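You operate a simulated robot arm through the tools that you are given. There is no shell and no other tool.

The job below is to be done with a simulated robot arm. You get a single attempt, and the scene is never put back.

TASK
Raise the heads, shut the lime valve and the gate, turn the fizz off and vent it to zero.

Only the result counts: the job must be done as asked and must still hold three seconds after the hand-in. Knocking over, shifting, dropping, spilling or breaking anything else fails it.

THE ROBOT
A 7-joint arm with a three-finger gripper, fixed in place. Base frame: the origin is at the foot of the arm, x ahead of it, y to its left, z up. Units: m, rad, N and s.
Its first joint turns from -2.897 to 2.897 rad. Payload 2.69 kg.
The TCP is the grasp point between the finger pads, 0.03 m short of the fingertips. In the tool frame z runs along the fingers and y along their closing line. Largest opening 0.128 m; the body of the gripper starts 0.117 m behind the TCP.
Orientation is that of the tool frame in the base frame, as a unit quaternion [w, x, y, z]. With the fingers straight down and closing along the base's y, the tool's x points along the base's -x, its y along +y and its z along -z.

THE INTERFACE
- The arm moves only by the tool arm_command. Its argument "series" is a list of rows, each a list of 6 numbers: the shift along the tool's x, y, z in units of 400 mm (1.0 is 400 mm), then the turn, a rotation vector about the tool's x, y, z in units of 45 degrees (1.0 is 45 degrees). In form: [[dx, dy, dz, wx, wy, wz], ...]. A call has 1 to 20 rows; each row is the pose to reach, as a shift and turn from the pose commanded when the call began, along the tool's axes at that moment. "jaw" is the opening in per cent of the stroke, from 0 (shut) to 100 (fully open), set as the call begins (left out, the last holds). A call with a number of a shift or a turn outside -1 to 1 is refused whole. Each row takes 0.2 s and may step no farther than 0.05 m and 0.15 rad from the row before; otherwise, or with a gripper value out of range, the whole call is refused. A pose out of reach is approached as far as the arm can. The call stops where the force on the tool passes 40 N (or 10 N more than at its start, if that is more) or the arm is blocked; 0.2 s more then pass. The fingers move at their own pace and stop on an object; they squeeze with about 22 N. The grip force told is the motor's: it shows also when the fingers shut on nothing. Time passes only in rows, and 0.2 s behind the last, so rows that repeat a pose let the fingers close. It gives the time, the measured TCP pose, the force on the tool (base axes), the opening and the grip force at its end, in the units of the frame above (readings bear some noise), with the torque about the TCP (base axes, N m) and any sound that the robot's microphone picked up.
- Cameras (640 x 400 px; columns grow to the right, rows downward): "scene" is fixed at [0.0503, -0.5007, 1.2216]; the picture's right is [0.43, -0.90, 0.00], its down [-0.06, -0.03, -1.00] and it looks along [0.90, 0.43, -0.07] (base axes); focal length 214 px, centre (320, 200). "wrist" rides on the gripper at [0.058, 0.054, -0.131] in the tool frame; the picture's right is [-0.68, 0.74, 0.00], its down [-0.62, -0.57, -0.55] and it looks along [-0.40, -0.37, 0.84] (tool axes); focal length 234 px, centre (320, 200). There is no depth. A picture from a camera that has moved, and an enlarged one, comes with that camera's place and axes in the base frame and with its lens.
- camera(camera): a new picture of that camera. It takes no simulated time.
- slide_trunk(by): slides the trunk up (or, below 0, down) by that many m; the arm rides with it, the base frame stays. It gives what a move gives, with no picture.
- inspect(camera, box): a new picture of the part [left, top, right, bottom] of that camera's present view, enlarged. It takes no simulated time.
- job_done(): hands the job in; it is judged then, once.

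Places have to be worked out from the pictures, the camera data and where the tool is seen. Open the gripper and draw the arm clear of the work before you hand the job in, unless the task says otherwise.

The tools are called after "Call:" as name(argument=value, ...) on one line, values as JSON. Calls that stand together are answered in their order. arm_command: Moves the arm, as the interface text tells. Its arguments: {"type":"object","properties":{"series":{"type":"array","items":{"type":"array","items":{"type":"number"}}},"jaw":{"type":"number"}},"required":["series"]} The other tools are called the same way: slide_trunk (by) slides the trunk up or down; camera (camera) takes a picture; inspect (camera, box) takes an enlarged picture of a part of a camera's view; job_done () hands the job in.

At the start:

```text
time: 0.0
tool_pos: [0.5404, -0.1514, 1.4147]
orientation: [0.0, 0.0, 1.0, 0.0]
wrist_force: [0.3, -0.6, -1.1]
ft_torque: [0.01, 0.02, 0.03]
width: 0.128
gripper_force: 0.2
trunk travel left (down, up): [-0.275, 0.075]
```

scene: 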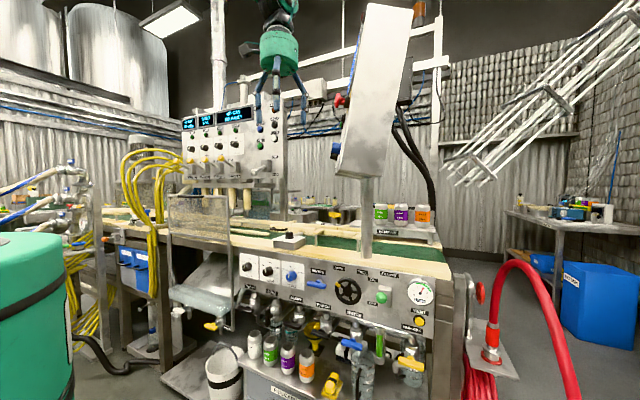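
wrist: 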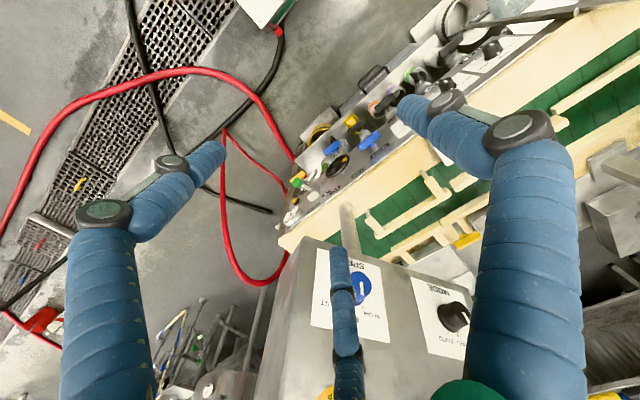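

I start by looking closely at the panels to read the labels.

Call:
inspect(camera="scene", box=[230, 240, 450, 378])

Call:
inspect(camera="scene", box=[170, 90, 310, 178])

Call:
inspect(camera="scene", box=[230, 240, 340, 309])

Call:
inspect(camera="scene", box=[340, 255, 450, 324])

Call:
inspect(camera="wrist", box=[260, 0, 580, 200])

```text
2.90 times, centred on (340, 309) of scene
camera zoom: at [0.0503, -0.5007, 1.2216], right [0.43, -0.9, 0.0], down [-0.06, -0.03, -1.0], along [0.9, 0.43, -0.07], focal length 622 px, centre (262, -116)
```

zoom: 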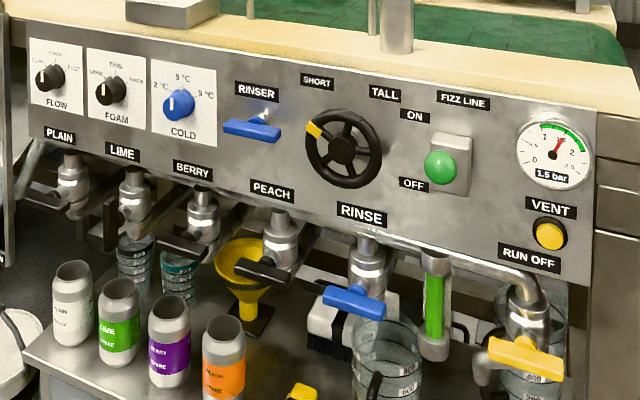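

```text
4.55 times, centred on (240, 134) of scene
camera zoom: at [0.0503, -0.5007, 1.2216], right [0.43, -0.9, 0.0], down [-0.06, -0.03, -1.0], along [0.9, 0.43, -0.07], focal length 975 px, centre (684, 500)
```

zoom: 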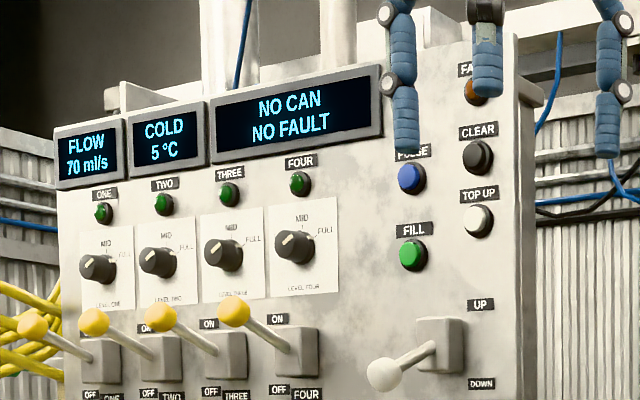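

```text
5.80 times, centred on (285, 274) of scene
camera zoom: at [0.0503, -0.5007, 1.2216], right [0.43, -0.9, 0.0], down [-0.06, -0.03, -1.0], along [0.9, 0.43, -0.07], focal length 1243 px, centre (523, -232)
```

zoom: 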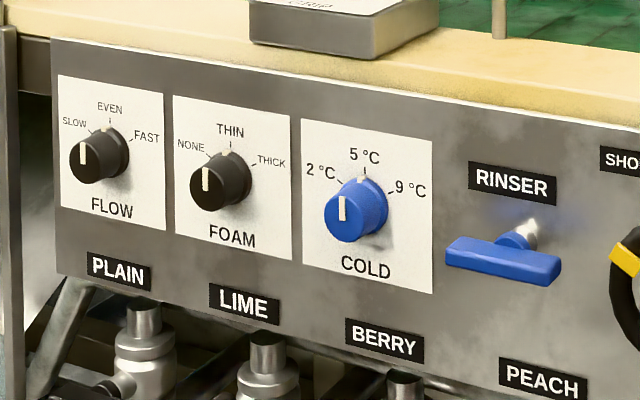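

```text
5.80 times, centred on (395, 290) of scene
camera zoom: at [0.0503, -0.5007, 1.2216], right [0.43, -0.9, 0.0], down [-0.06, -0.03, -1.0], along [0.9, 0.43, -0.07], focal length 1243 px, centre (-115, -319)
```

zoom: 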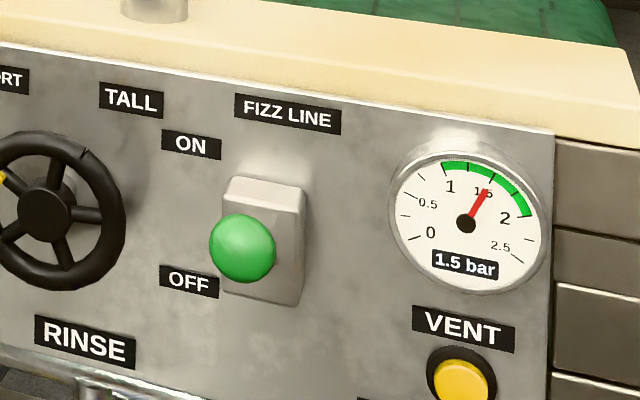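

```text
2.00 times, centred on (420, 100) of wrist
camera zoom: at [0.4803, -0.0968, 1.5461], right [0.68, 0.74, 0.0], down [0.62, -0.57, 0.55], along [0.4, -0.37, -0.84], focal length 468 px, centre (120, 400)
```

zoom: 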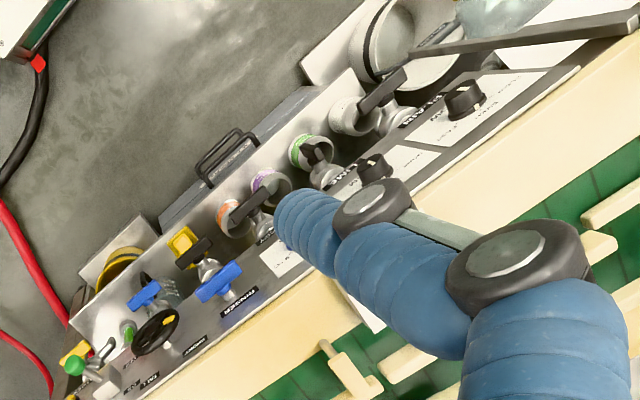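

I look for the gate and the state of the lime valve in enlarged views.

Call:
inspect(camera="scene", box=[220, 290, 330, 359])

Call:
inspect(camera="scene", box=[240, 190, 350, 259])

Call:
inspect(camera="scene", box=[150, 180, 260, 249])

Call:
inspect(camera="scene", box=[300, 0, 460, 200])

Call:
inspect(camera="scene", box=[350, 190, 460, 259])

Call:
inspect(camera="wrist", box=[240, 200, 480, 400])

Call:
inspect(camera="scene", box=[220, 140, 330, 209])

Call:
inspect(camera="scene", box=[60, 220, 250, 400])

```text
5.80 times, centred on (275, 324) of scene
camera zoom: at [0.0503, -0.5007, 1.2216], right [0.43, -0.9, 0.0], down [-0.06, -0.03, -1.0], along [0.9, 0.43, -0.07], focal length 1243 px, centre (581, -522)
```

zoom: 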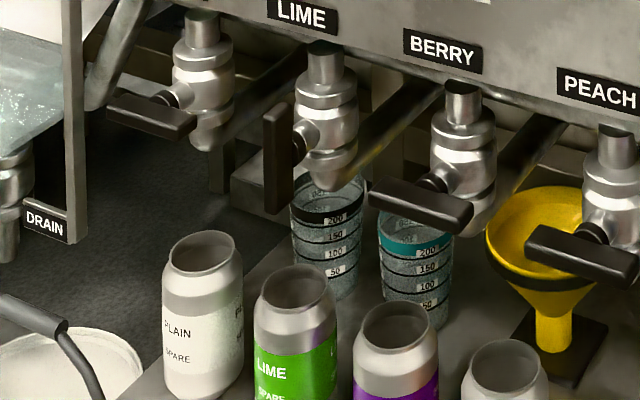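

```text
5.80 times, centred on (295, 224) of scene
camera zoom: at [0.0503, -0.5007, 1.2216], right [0.43, -0.9, 0.0], down [-0.06, -0.03, -1.0], along [0.9, 0.43, -0.07], focal length 1243 px, centre (465, 58)
```

zoom: 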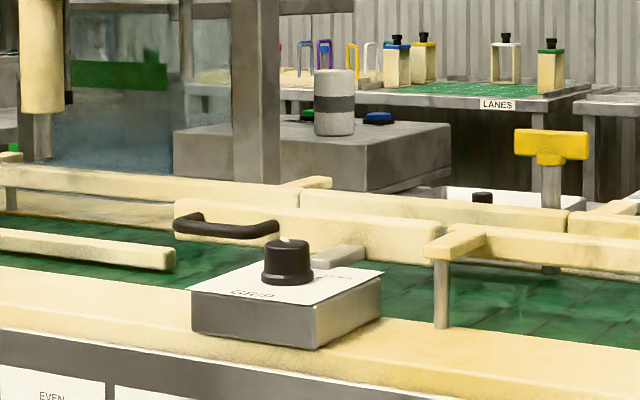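

```text
5.80 times, centred on (205, 214) of scene
camera zoom: at [0.0503, -0.5007, 1.2216], right [0.43, -0.9, 0.0], down [-0.06, -0.03, -1.0], along [0.9, 0.43, -0.07], focal length 1243 px, centre (987, 116)
```

zoom: 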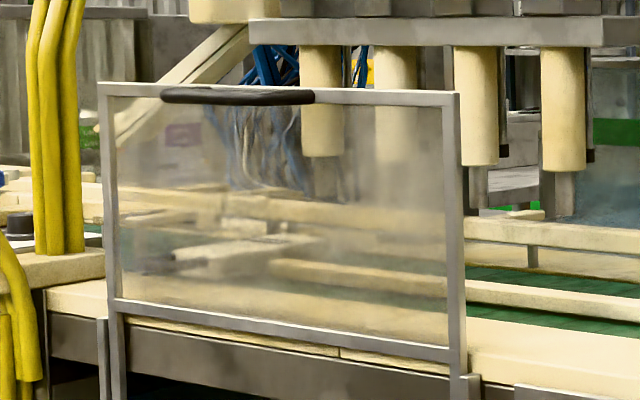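

```text
2.00 times, centred on (380, 100) of scene
camera zoom: at [0.0503, -0.5007, 1.2216], right [0.43, -0.9, 0.0], down [-0.06, -0.03, -1.0], along [0.9, 0.43, -0.07], focal length 429 px, centre (200, 400)
```

zoom: 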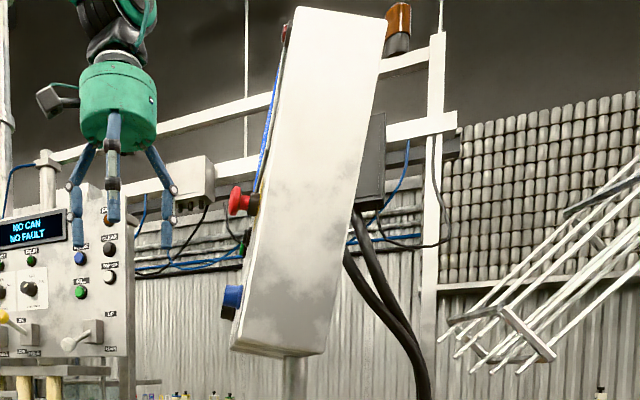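

```text
5.80 times, centred on (405, 224) of scene
camera zoom: at [0.0503, -0.5007, 1.2216], right [0.43, -0.9, 0.0], down [-0.06, -0.03, -1.0], along [0.9, 0.43, -0.07], focal length 1243 px, centre (-173, 58)
```

zoom: 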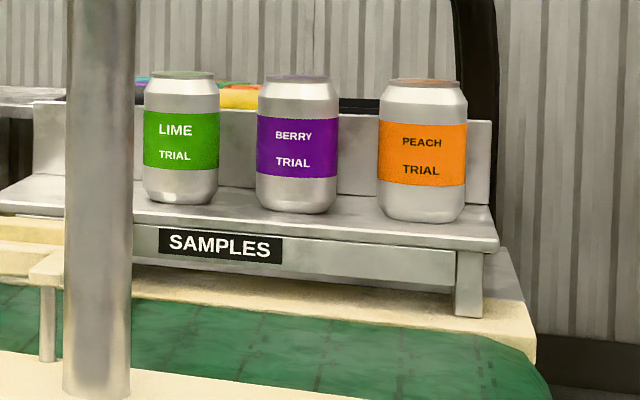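

```text
2.00 times, centred on (360, 300) of wrist
camera zoom: at [0.4803, -0.0968, 1.5461], right [0.68, 0.74, 0.0], down [0.62, -0.57, 0.55], along [0.4, -0.37, -0.84], focal length 468 px, centre (240, 0)
```

zoom: 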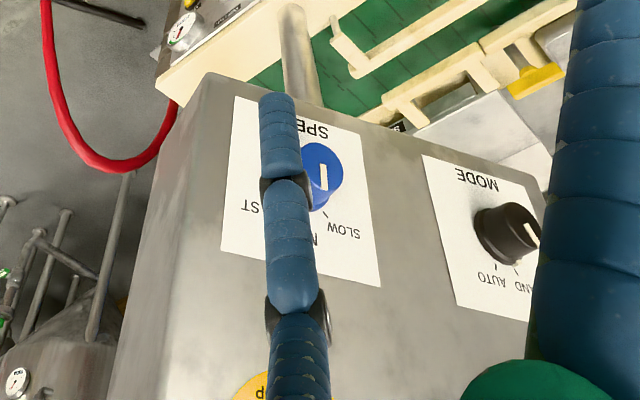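

```text
5.80 times, centred on (275, 174) of scene
camera zoom: at [0.0503, -0.5007, 1.2216], right [0.43, -0.9, 0.0], down [-0.06, -0.03, -1.0], along [0.9, 0.43, -0.07], focal length 1243 px, centre (581, 348)
```

zoom: 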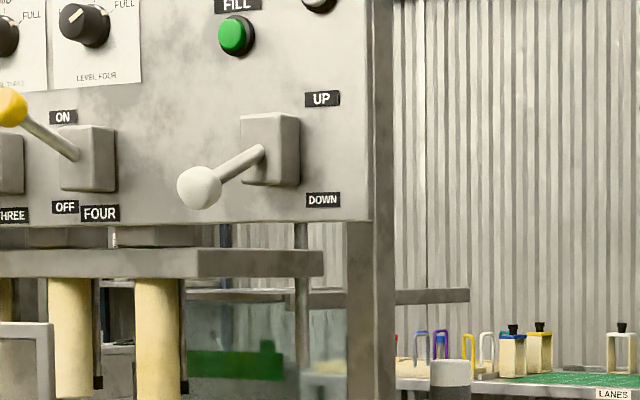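

```text
2.22 times, centred on (155, 310) of scene
camera zoom: at [0.0503, -0.5007, 1.2216], right [0.43, -0.9, 0.0], down [-0.06, -0.03, -1.0], along [0.9, 0.43, -0.07], focal length 477 px, centre (687, -44)
```

zoom: 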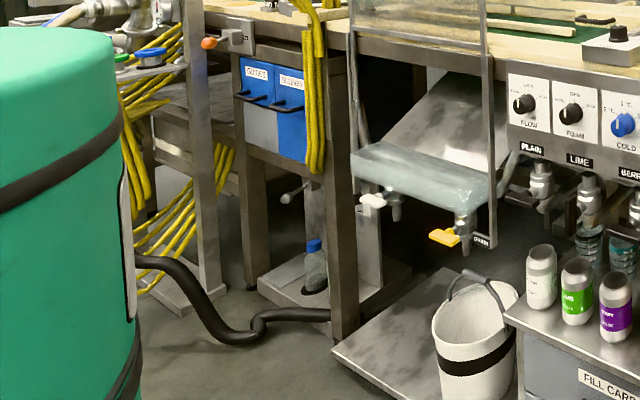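

The fizz, vent and valves sit on the front panel at about x=0.79, and the heads lever (white ball) is on the rear panel at DOWN. I move left, staying high, to get a wrist view of the belt and find the gate.

Call:
arm_command(series=[[0, 0.1, 0, 0, 0, 0], [0, 0.2, 0, 0, 0, 0], [0, 0.3, 0, 0, 0, 0], [0, 0.4, 0, 0, 0, 0], [-0.03, 0.5, 0, 0, 0, 0], [-0.06, 0.6, 0, 0, 0, 0], [-0.09, 0.7, 0, 0, 0, 0], [-0.12, 0.8, 0, 0, 0, 0], [-0.15, 0.9, 0, 0, 0, 0], [-0.15, 1.0, 0, 0, 0, 0]])

Call:
camera(camera="wrist")

Call:
camera(camera="scene")

```text
time: 2.2
tool_pos: [0.6014, 0.2497, 1.4166]
orientation: [0.0, 0.0, 1.0, 0.0]
wrist_force: [0.1, 0.3, -0.1]
ft_torque: [-0.06, 0.05, 0.0]
width: 0.1281
gripper_force: 0.0
trunk travel left (down, up): [-0.275, 0.075]
```

```text
taken
camera wrist: at [0.5423, 0.3034, 1.5477], right [0.68, 0.74, 0.0], down [0.62, -0.57, 0.55], along [0.4, -0.37, -0.84], focal length 234 px, centre (320, 200)
```

wrist: 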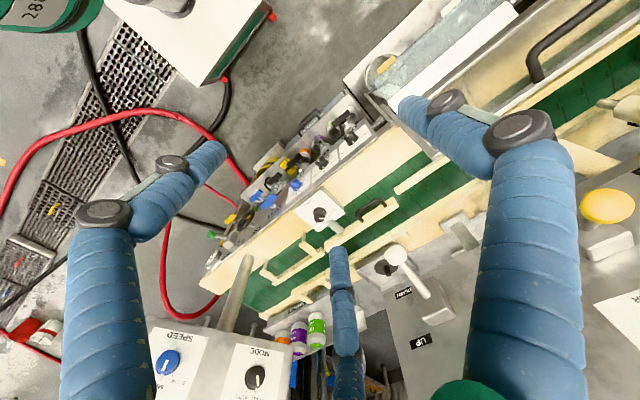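

```text
taken
```

scene: 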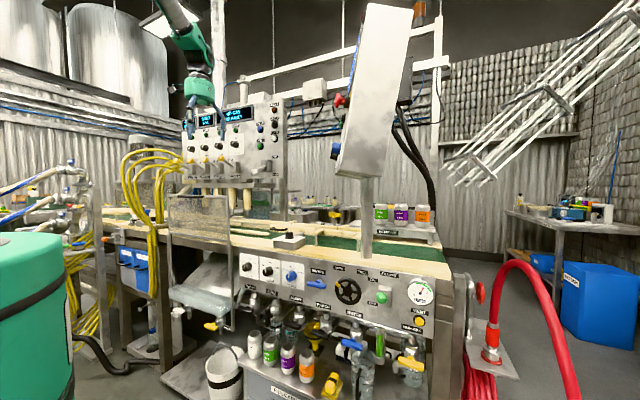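

The wrist now sees the belt and the UP/DOWN lever; I enlarge the belt region.

Call:
inspect(camera="wrist", box=[240, 150, 480, 300])

Call:
inspect(camera="wrist", box=[300, 175, 420, 250])

Call:
inspect(camera="wrist", box=[350, 220, 470, 295])

Call:
inspect(camera="wrist", box=[220, 100, 380, 250])

Call:
inspect(camera="wrist", box=[370, 0, 640, 200])

```text
2.67 times, centred on (360, 225) of wrist
camera zoom: at [0.5423, 0.3034, 1.5477], right [0.68, 0.74, 0.0], down [0.62, -0.57, 0.55], along [0.4, -0.37, -0.84], focal length 624 px, centre (213, 133)
```

zoom: 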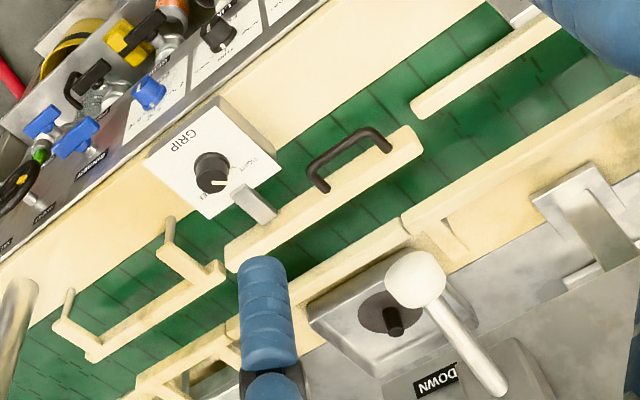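

```text
5.33 times, centred on (360, 212) of wrist
camera zoom: at [0.5423, 0.3034, 1.5477], right [0.68, 0.74, 0.0], down [0.62, -0.57, 0.55], along [0.4, -0.37, -0.84], focal length 1249 px, centre (107, 133)
```

zoom: 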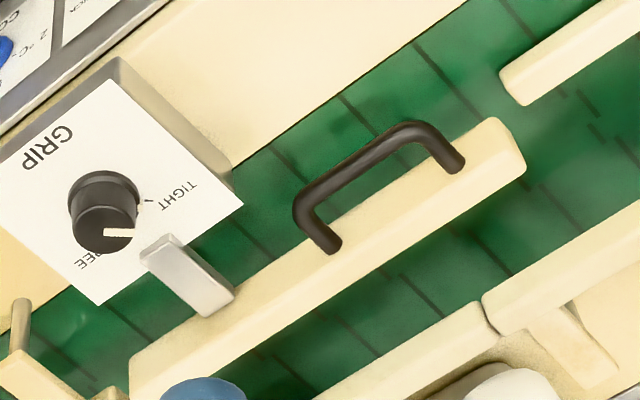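

```text
5.33 times, centred on (410, 258) of wrist
camera zoom: at [0.5423, 0.3034, 1.5477], right [0.68, 0.74, 0.0], down [0.62, -0.57, 0.55], along [0.4, -0.37, -0.84], focal length 1249 px, centre (-160, -107)
```

zoom: 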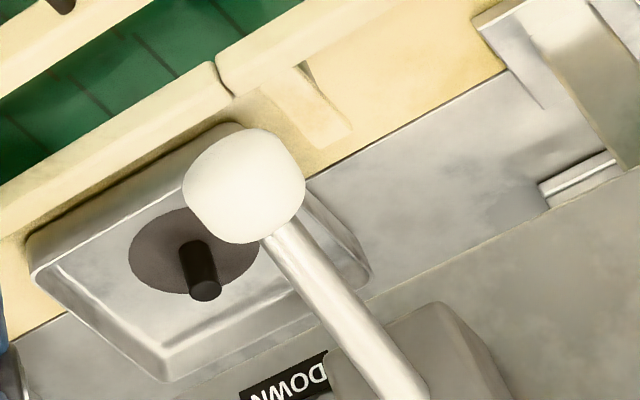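

```text
2.67 times, centred on (300, 175) of wrist
camera zoom: at [0.5423, 0.3034, 1.5477], right [0.68, 0.74, 0.0], down [0.62, -0.57, 0.55], along [0.4, -0.37, -0.84], focal length 624 px, centre (373, 267)
```

zoom: 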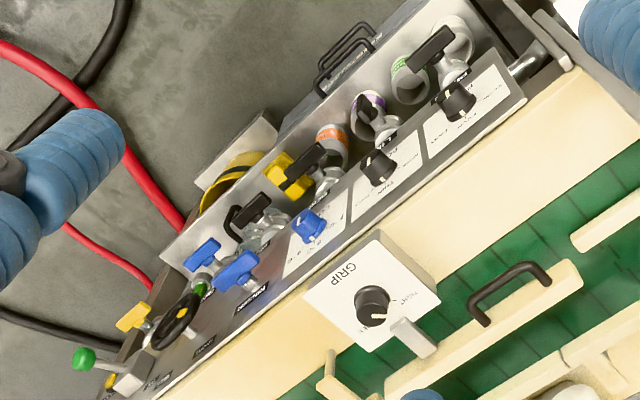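

```text
2.00 times, centred on (505, 100) of wrist
camera zoom: at [0.5423, 0.3034, 1.5477], right [0.68, 0.74, 0.0], down [0.62, -0.57, 0.55], along [0.4, -0.37, -0.84], focal length 468 px, centre (-50, 400)
```

zoom: 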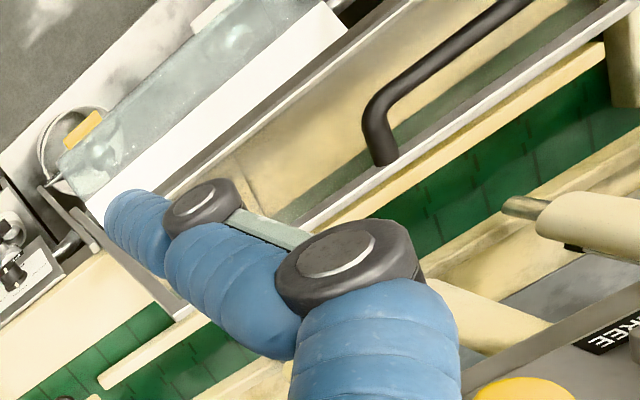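

The gate may be the handled rail by the GRIP box, or something near the yellow T-handle behind the belt. I move right along the belt, clear of the lever at (0.82, 0.21, 1.28) and the control box, for a closer look.

Call:
arm_command(series=[[0, -0.11, 0, 0, 0, 0], [0, -0.22, 0, 0, 0, 0], [0, -0.33, 0, 0, 0, 0], [0, -0.44, 0, 0, 0, 0], [0, -0.55, 0, 0, 0, 0], [-0.1, -0.55, 0.04, 0, 0, 0], [-0.2, -0.55, 0.08, 0, 0, 0], [-0.3, -0.55, 0.12, 0, 0, 0], [-0.4, -0.55, 0.16, 0, 0, 0], [-0.5, -0.55, 0.2, 0, 0, 0]])

Call:
camera(camera="wrist")

```text
time: 4.4
tool_pos: [0.8001, 0.0319, 1.3336]
orientation: [-0.001, 0.0, 1.0, 0.0]
wrist_force: [0.7, 0.0, -0.2]
ft_torque: [-0.01, 0.04, 0.0]
width: 0.1277
gripper_force: 0.1
trunk travel left (down, up): [-0.275, 0.075]
```

```text
taken
camera wrist: at [0.742, 0.0847, 1.465], right [0.68, 0.74, 0.0], down [0.62, -0.57, 0.55], along [0.4, -0.37, -0.84], focal length 234 px, centre (320, 200)
```

wrist: 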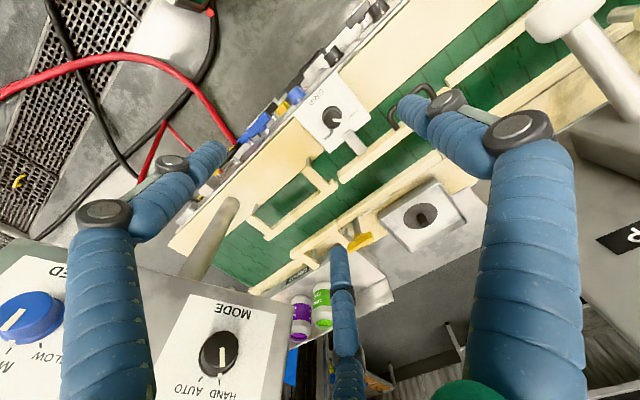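

Call:
inspect(camera="wrist", box=[220, 170, 400, 290])

Call:
inspect(camera="wrist", box=[280, 60, 520, 220])

Call:
inspect(camera="wrist", box=[320, 200, 400, 260])

Call:
inspect(camera="scene", box=[270, 195, 350, 245])

```text
3.33 times, centred on (310, 230) of wrist
camera zoom: at [0.742, 0.0847, 1.465], right [0.68, 0.74, 0.0], down [0.62, -0.57, 0.55], along [0.4, -0.37, -0.84], focal length 781 px, centre (353, 100)
```

zoom: 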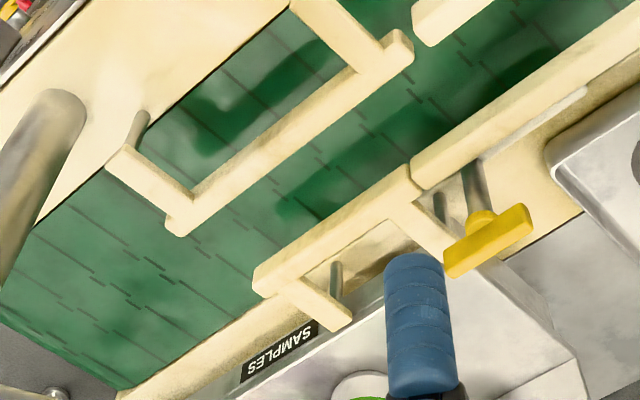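

```text
2.50 times, centred on (400, 140) of wrist
camera zoom: at [0.742, 0.0847, 1.465], right [0.68, 0.74, 0.0], down [0.62, -0.57, 0.55], along [0.4, -0.37, -0.84], focal length 585 px, centre (120, 350)
```

zoom: 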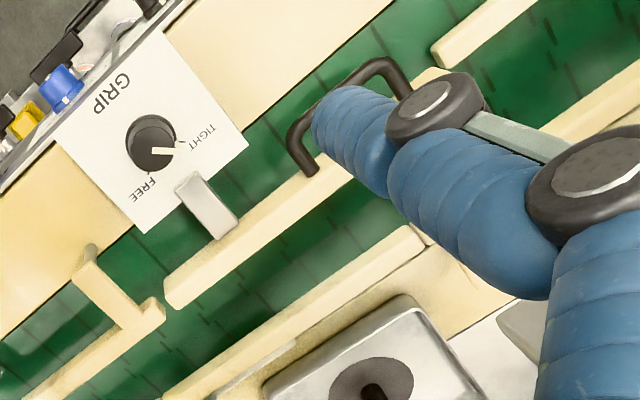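

```text
6.67 times, centred on (360, 230) of wrist
camera zoom: at [0.742, 0.0847, 1.465], right [0.68, 0.74, 0.0], down [0.62, -0.57, 0.55], along [0.4, -0.37, -0.84], focal length 1561 px, centre (53, 0)
```

zoom: 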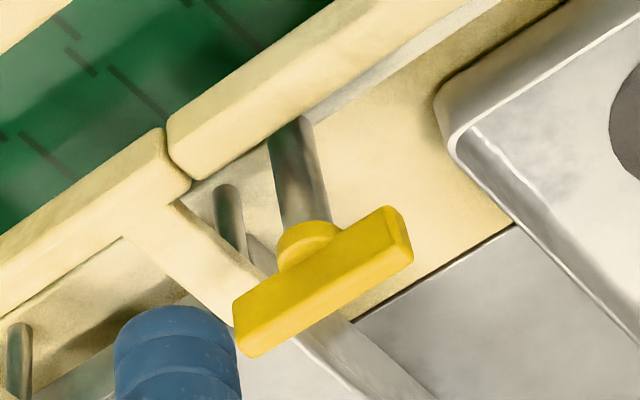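

```text
8.00 times, centred on (310, 220) of scene
camera zoom: at [0.0503, -0.5007, 1.2216], right [0.43, -0.9, 0.0], down [-0.06, -0.03, -1.0], along [0.9, 0.43, -0.07], focal length 1716 px, centre (400, 40)
```

zoom: 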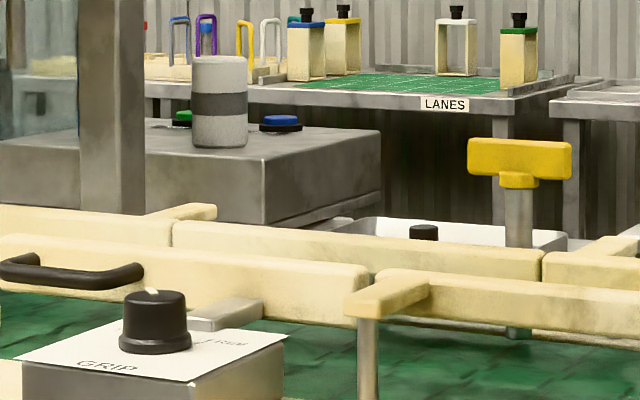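

The yellow T sits on a post at the joint of the far rail. I back off and tilt the tool forward 45° to see the gate pieces from a lower angle.

Call:
arm_command(series=[[0.1, 0, 0, 0, 0, 0], [0.2, 0.03, 0, 0, -0.15, 0], [0.25, 0.06, 0.08, 0, -0.3, 0], [0.25, 0.09, 0.17, 0, -0.45, 0], [0.25, 0.12, 0.26, 0, -0.6, 0], [0.25, 0.15, 0.35, 0, -0.75, 0], [0.25, 0.175, 0.44, 0, -0.9, 0], [0.25, 0.175, 0.5, 0, -1.0, 0]])

Call:
camera(camera="wrist")

Call:
camera(camera="scene")

```text
time: 6.2
tool_pos: [0.702, 0.0991, 1.139]
orientation: [0.374, 0.0, 0.927, -0.002]
wrist_force: [4.4, 1.4, 11.3]
ft_torque: [-0.04, 1.47, -0.12]
width: 0.1274
gripper_force: 0.0
out of reach, approached as far as the arm can: row 8
trunk travel left (down, up): [-0.275, 0.075]
```

```text
taken
camera wrist: at [0.5683, 0.1526, 1.1935], right [0.49, 0.74, 0.47], down [0.06, -0.56, 0.82], along [0.87, -0.37, -0.32], focal length 234 px, centre (320, 200)
```

wrist: 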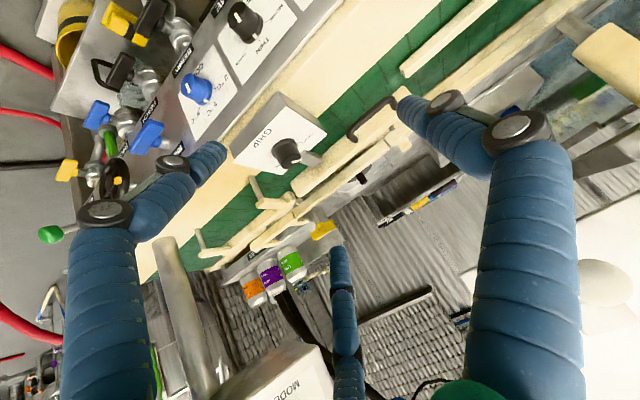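

```text
taken
```

scene: 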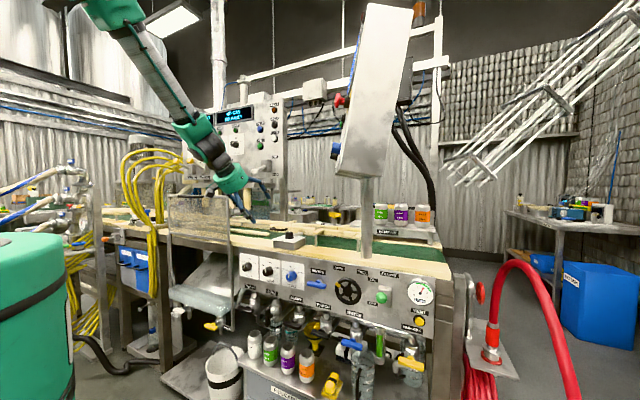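

There is an odd 11 N reading and a reach limit; I hold still one moment and enlarge the views.

Call:
arm_command(series=[[0, 0, -0.03, 0, 0, 0]])

Call:
inspect(camera="wrist", box=[190, 60, 430, 260])

Call:
inspect(camera="wrist", box=[280, 120, 420, 240])

Call:
inspect(camera="scene", box=[40, 0, 340, 250])

Call:
inspect(camera="wrist", box=[0, 0, 280, 250])

```text
time: 6.6
tool_pos: [0.6894, 0.0983, 1.1519]
orientation: [0.384, 0.0, 0.923, 0.001]
wrist_force: [-0.2, -0.3, 0.5]
ft_torque: [0.02, -0.03, 0.0]
width: 0.128
gripper_force: 0.1
trunk travel left (down, up): [-0.275, 0.075]
```

```text
2.00 times, centred on (310, 160) of wrist
camera zoom: at [0.5546, 0.1513, 1.2027], right [0.48, 0.74, 0.48], down [0.05, -0.57, 0.82], along [0.88, -0.37, -0.3], focal length 468 px, centre (340, 280)
```

zoom: 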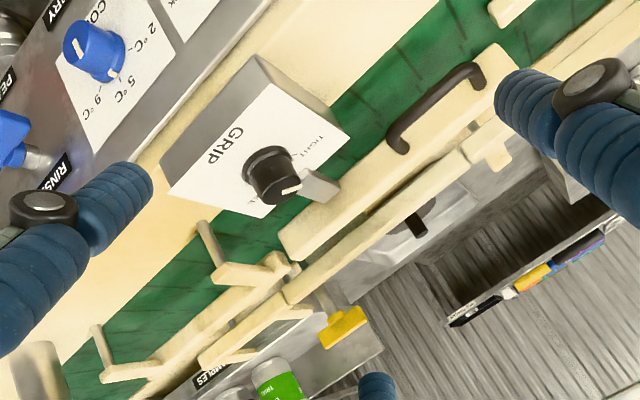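

```text
3.33 times, centred on (350, 180) of wrist
camera zoom: at [0.5546, 0.1513, 1.2027], right [0.48, 0.74, 0.48], down [0.05, -0.57, 0.82], along [0.88, -0.37, -0.3], focal length 781 px, centre (220, 267)
```

zoom: 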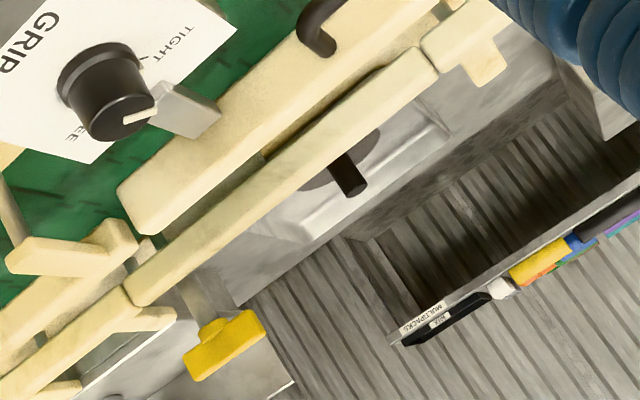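

```text
1.60 times, centred on (190, 125) of scene
camera zoom: at [0.0503, -0.5007, 1.2216], right [0.43, -0.9, 0.0], down [-0.06, -0.03, -1.0], along [0.9, 0.43, -0.07], focal length 343 px, centre (528, 320)
```

zoom: 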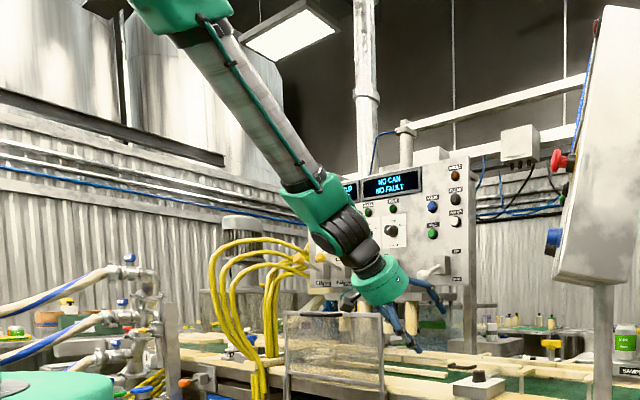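

```text
1.60 times, centred on (140, 125) of wrist
camera zoom: at [0.5546, 0.1513, 1.2027], right [0.48, 0.74, 0.48], down [0.05, -0.57, 0.82], along [0.88, -0.37, -0.3], focal length 375 px, centre (608, 320)
```

zoom: 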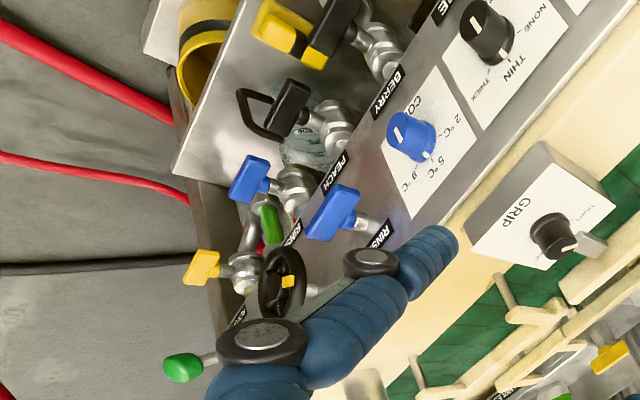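

Contact force is gone (it was a joint limit). Lane geometry looks parallel, so I check other areas for something labelled as a gate.

Call:
inspect(camera="scene", box=[60, 200, 180, 275])

Call:
inspect(camera="scene", box=[0, 150, 120, 250])

Call:
inspect(camera="scene", box=[400, 260, 520, 370])

Call:
inspect(camera="scene", box=[230, 330, 430, 400])

Call:
inspect(camera="scene", box=[490, 170, 640, 330])

Call:
inspect(camera="scene", box=[160, 280, 250, 340])

Call:
inspect(camera="scene", box=[285, 185, 365, 235])

```text
5.33 times, centred on (120, 238) of scene
camera zoom: at [0.0503, -0.5007, 1.2216], right [0.43, -0.9, 0.0], down [-0.06, -0.03, -1.0], along [0.9, 0.43, -0.07], focal length 1144 px, centre (1387, 0)
```

zoom: 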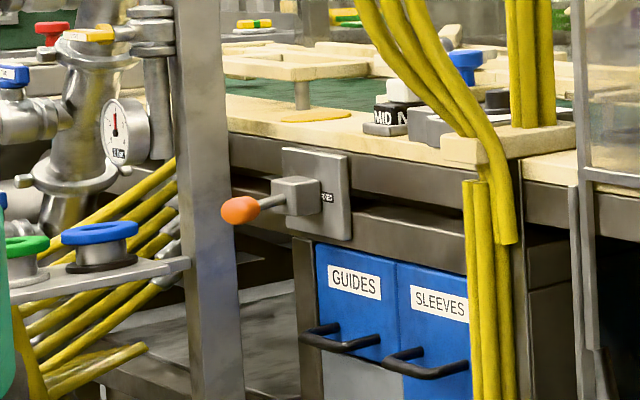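

```text
4.00 times, centred on (60, 200) of scene
camera zoom: at [0.0503, -0.5007, 1.2216], right [0.43, -0.9, 0.0], down [-0.06, -0.03, -1.0], along [0.9, 0.43, -0.07], focal length 858 px, centre (1360, 200)
```

zoom: 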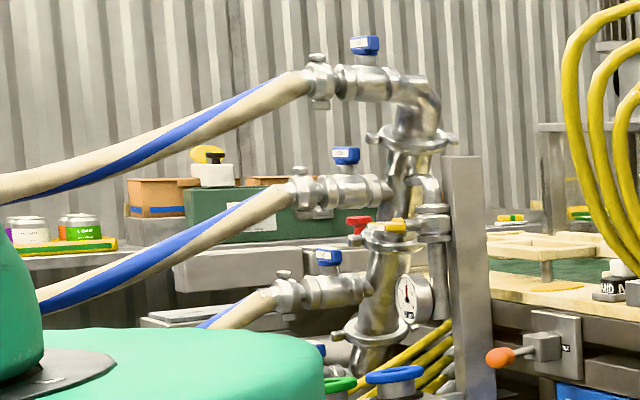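

```text
3.64 times, centred on (460, 315) of scene
camera zoom: at [0.0503, -0.5007, 1.2216], right [0.43, -0.9, 0.0], down [-0.06, -0.03, -1.0], along [0.9, 0.43, -0.07], focal length 780 px, centre (-189, -218)
```

zoom: 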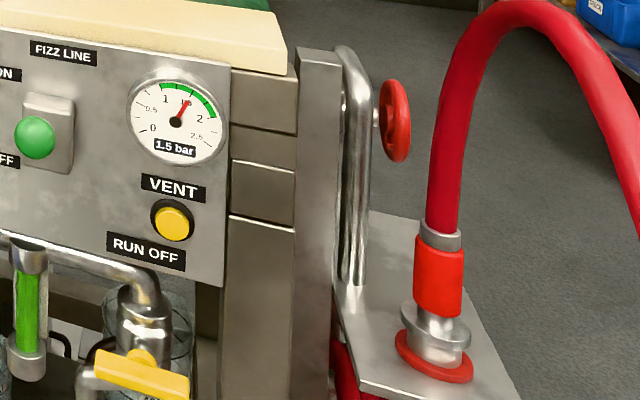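

```text
3.20 times, centred on (330, 365) of scene
camera zoom: at [0.0503, -0.5007, 1.2216], right [0.43, -0.9, 0.0], down [-0.06, -0.03, -1.0], along [0.9, 0.43, -0.07], focal length 686 px, centre (288, -328)
```

zoom: 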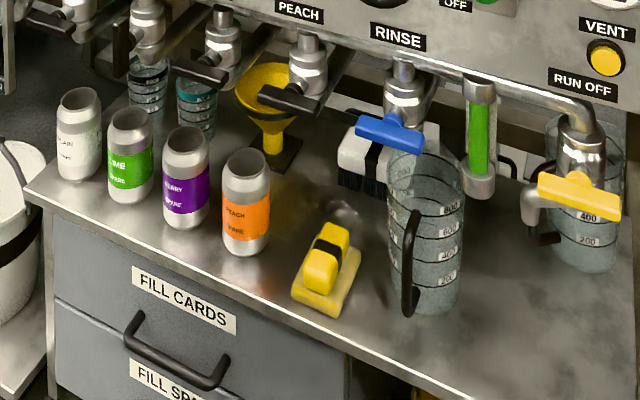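

```text
2.50 times, centred on (565, 250) of scene
camera zoom: at [0.0503, -0.5007, 1.2216], right [0.43, -0.9, 0.0], down [-0.06, -0.03, -1.0], along [0.9, 0.43, -0.07], focal length 536 px, centre (-292, 75)
```

zoom: 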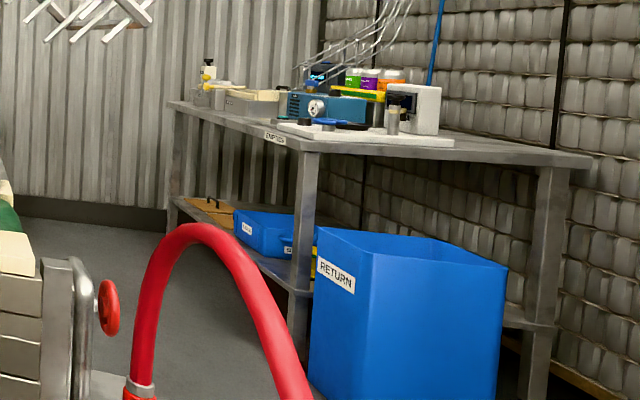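

```text
6.67 times, centred on (205, 310) of scene
camera zoom: at [0.0503, -0.5007, 1.2216], right [0.43, -0.9, 0.0], down [-0.06, -0.03, -1.0], along [0.9, 0.43, -0.07], focal length 1430 px, centre (1087, -533)
```

zoom: 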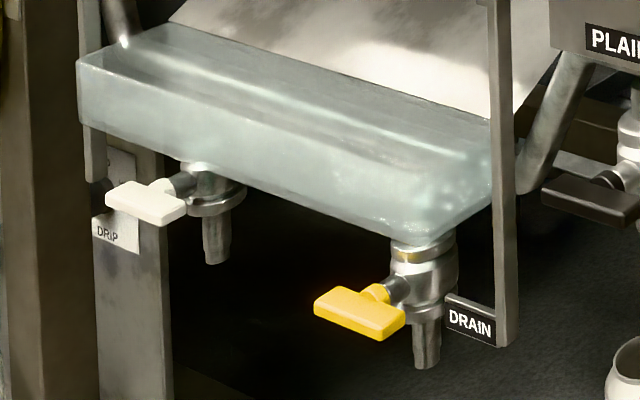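

```text
8.00 times, centred on (325, 210) of scene
camera zoom: at [0.0503, -0.5007, 1.2216], right [0.43, -0.9, 0.0], down [-0.06, -0.03, -1.0], along [0.9, 0.43, -0.07], focal length 1716 px, centre (280, 120)
```

zoom: 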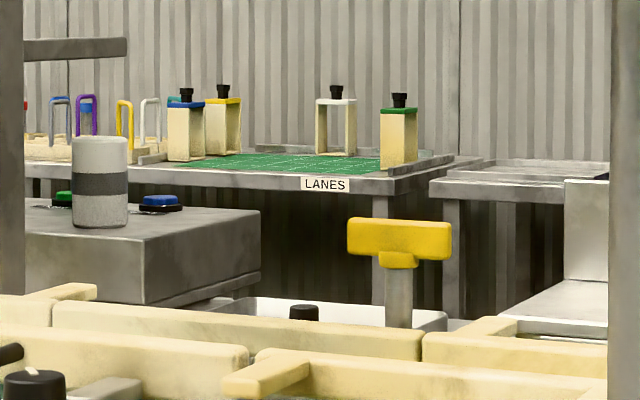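

The far rail segments all appear in line and the guard seems up. I'll look at the control box face to check whether a gate control is there before deciding.

Call:
arm_command(series=[[-0.046, 0.031, -0.086, 0, 0, 0], [-0.092, 0.062, -0.172, 0.08, 0, 0.08], [-0.138, 0.093, -0.258, 0.16, 0, 0.16], [-0.184, 0.124, -0.344, 0.25, 0, 0.25], [-0.23, 0.155, -0.43, 0.34, 0, 0.34], [-0.276, 0.186, -0.516, 0.43, 0, 0.43], [-0.322, 0.217, -0.602, 0.53, 0, 0.53], [-0.37, 0.25, -0.69, 0.63, 0, 0.63]])

Call:
camera(camera="wrist")

```text
time: 8.4
tool_pos: [0.6015, 0.1986, 1.4486]
orientation: [0.36, 0.318, 0.867, -0.132]
wrist_force: [-0.5, 1.5, -0.8]
ft_torque: [0.0, 0.02, -0.03]
width: 0.1281
gripper_force: 0.0
trunk travel left (down, up): [-0.275, 0.075]
```

```text
taken
camera wrist: at [0.5329, 0.3268, 1.5001], right [0.84, 0.25, 0.48], down [-0.33, -0.46, 0.82], along [0.43, -0.85, -0.31], focal length 234 px, centre (320, 200)
```

wrist: 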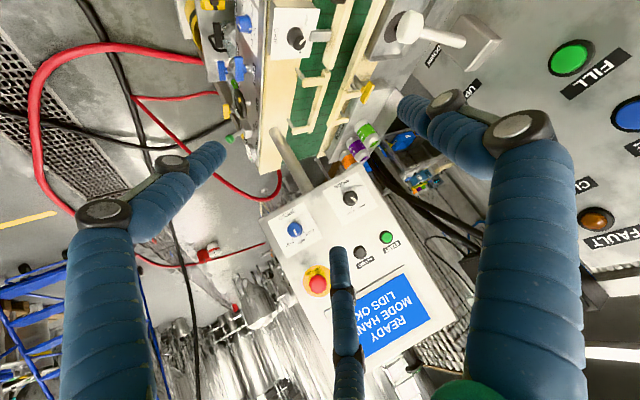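

The box has a status display; I enlarge that and the belt area.

Call:
inspect(camera="wrist", box=[260, 180, 460, 360])

Call:
inspect(camera="wrist", box=[240, 0, 440, 170])

Call:
inspect(camera="wrist", box=[290, 50, 390, 140])

Call:
inspect(camera="wrist", box=[190, 0, 290, 80])

```text
2.22 times, centred on (360, 270) of wrist
camera zoom: at [0.5329, 0.3268, 1.5001], right [0.84, 0.25, 0.48], down [-0.33, -0.46, 0.82], along [0.43, -0.85, -0.31], focal length 520 px, centre (231, 44)
```

zoom: 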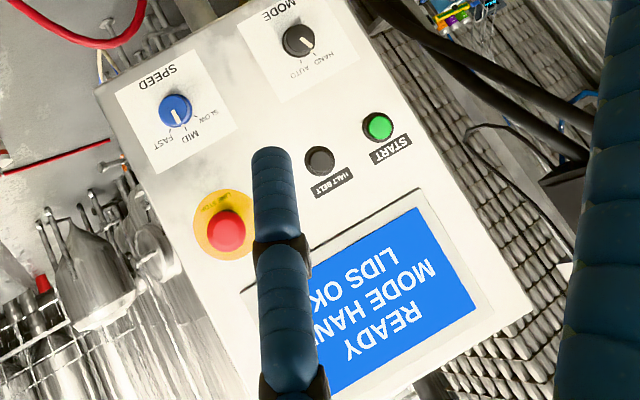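

```text
2.35 times, centred on (340, 85) of wrist
camera zoom: at [0.5329, 0.3268, 1.5001], right [0.84, 0.25, 0.48], down [-0.33, -0.46, 0.82], along [0.43, -0.85, -0.31], focal length 551 px, centre (273, 471)
```

zoom: 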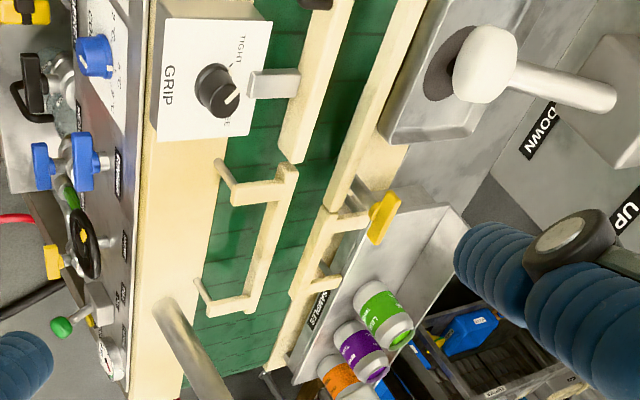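

```text
4.44 times, centred on (340, 95) of wrist
camera zoom: at [0.5329, 0.3268, 1.5001], right [0.84, 0.25, 0.48], down [-0.33, -0.46, 0.82], along [0.43, -0.85, -0.31], focal length 1041 px, centre (231, 667)
```

zoom: 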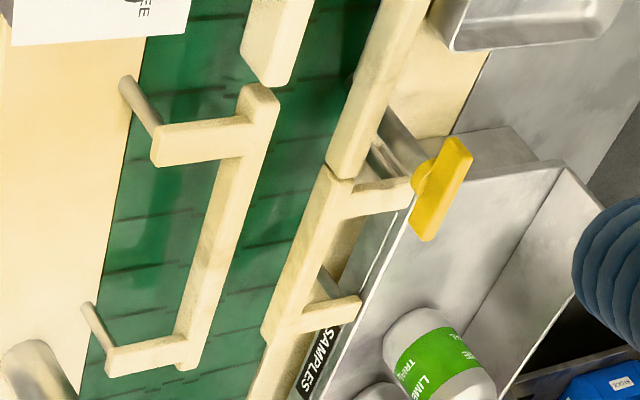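

```text
5.00 times, centred on (240, 40) of wrist
camera zoom: at [0.5329, 0.3268, 1.5001], right [0.84, 0.25, 0.48], down [-0.33, -0.46, 0.82], along [0.43, -0.85, -0.31], focal length 1171 px, centre (720, 1000)
```

zoom: 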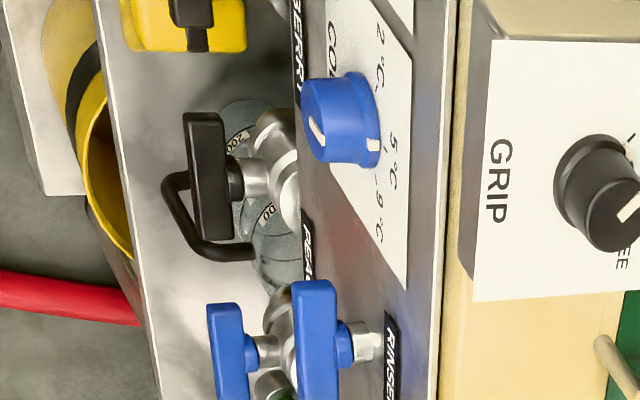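

I close the jaws in free air to learn how the fingers actually look and to unmask the display.

Call:
arm_command(series=[[0, 0, 0, 0, 0, 0], [0, 0, 0, 0, 0, 0], [0, 0, 0, 0, 0, 0]], jaw=0)

Call:
camera(camera="wrist")

Call:
inspect(camera="scene", box=[150, 40, 330, 200])

```text
time: 9.2
tool_pos: [0.6024, 0.1996, 1.449]
orientation: [0.36, 0.317, 0.868, -0.132]
wrist_force: [0.0, -0.5, -0.3]
ft_torque: [-0.02, -0.03, 0.01]
width: 0.0022
gripper_force: 22.1
trunk travel left (down, up): [-0.275, 0.075]
```

```text
taken
camera wrist: at [0.533, 0.3264, 1.5001], right [0.84, 0.26, 0.48], down [-0.33, -0.46, 0.82], along [0.43, -0.85, -0.31], focal length 234 px, centre (320, 200)
```

wrist: 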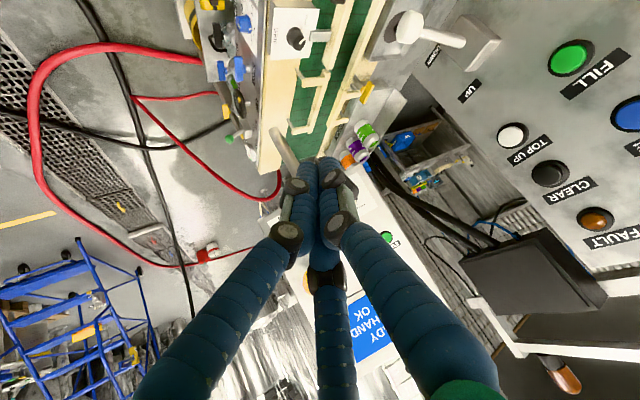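

```text
2.50 times, centred on (240, 120) of scene
camera zoom: at [0.0503, -0.5007, 1.2216], right [0.43, -0.9, 0.0], down [-0.06, -0.03, -1.0], along [0.9, 0.43, -0.07], focal length 536 px, centre (520, 400)
```

zoom: 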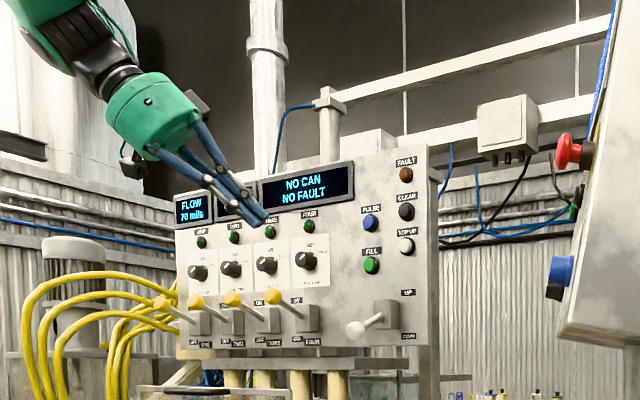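

Jaws meet at the centre line. Nothing names the gate yet, so I go to a low top-down view over the yellow T and the handled rail, jaws shut for a clear view.

Call:
arm_command(series=[[-0.003, -0.004, 0.093, -0.039, 0.106, -0.094], [-0.006, -0.008, 0.187, -0.078, 0.213, -0.188], [-0.01, -0.013, 0.28, -0.117, 0.319, -0.281], [-0.013, -0.017, 0.373, -0.156, 0.426, -0.375], [-0.016, -0.021, 0.467, -0.195, 0.532, -0.469], [-0.019, -0.025, 0.56, -0.234, 0.639, -0.563], [-0.023, -0.03, 0.653, -0.273, 0.745, -0.656], [-0.026, -0.034, 0.747, -0.312, 0.852, -0.75], [-0.029, -0.038, 0.84, -0.351, 0.958, -0.844]])

Call:
camera(camera="wrist")

Call:
inspect(camera="wrist", box=[260, 160, 420, 280])

Call:
inspect(camera="wrist", box=[340, 0, 580, 180])

```text
time: 11.2
tool_pos: [0.7815, 0.0283, 1.2206]
orientation: [-0.001, 0.0, 1.0, 0.001]
wrist_force: [0.3, -0.2, -0.7]
ft_torque: [0.0, 0.01, -0.02]
width: 0.0022
gripper_force: 21.7
trunk travel left (down, up): [-0.275, 0.075]
```

```text
taken
camera wrist: at [0.7226, 0.0815, 1.3515], right [0.68, 0.74, 0.0], down [0.62, -0.57, 0.55], along [0.4, -0.37, -0.84], focal length 234 px, centre (320, 200)
```

wrist: 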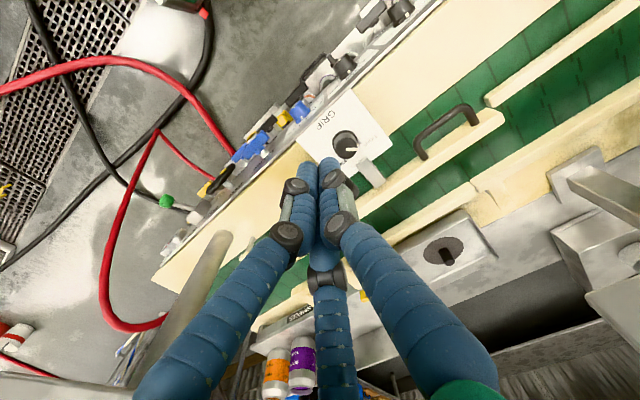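

```text
3.33 times, centred on (340, 220) of wrist
camera zoom: at [0.7226, 0.0815, 1.3515], right [0.68, 0.74, 0.0], down [0.62, -0.57, 0.55], along [0.4, -0.37, -0.84], focal length 781 px, centre (253, 133)
```

zoom: 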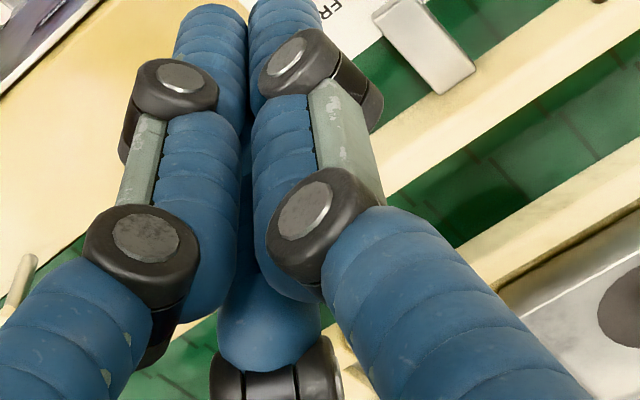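

```text
2.22 times, centred on (460, 90) of wrist
camera zoom: at [0.7226, 0.0815, 1.3515], right [0.68, 0.74, 0.0], down [0.62, -0.57, 0.55], along [0.4, -0.37, -0.84], focal length 520 px, centre (9, 444)
```

zoom: 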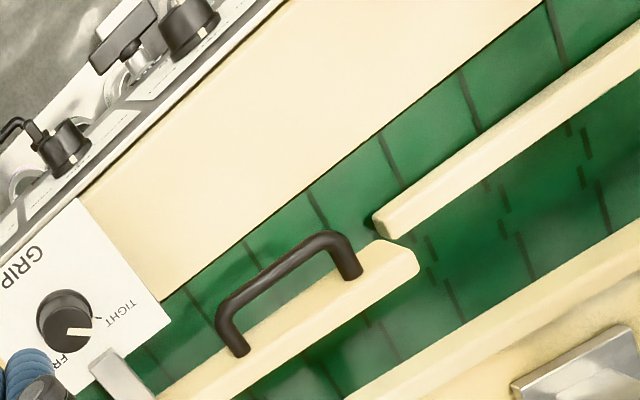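

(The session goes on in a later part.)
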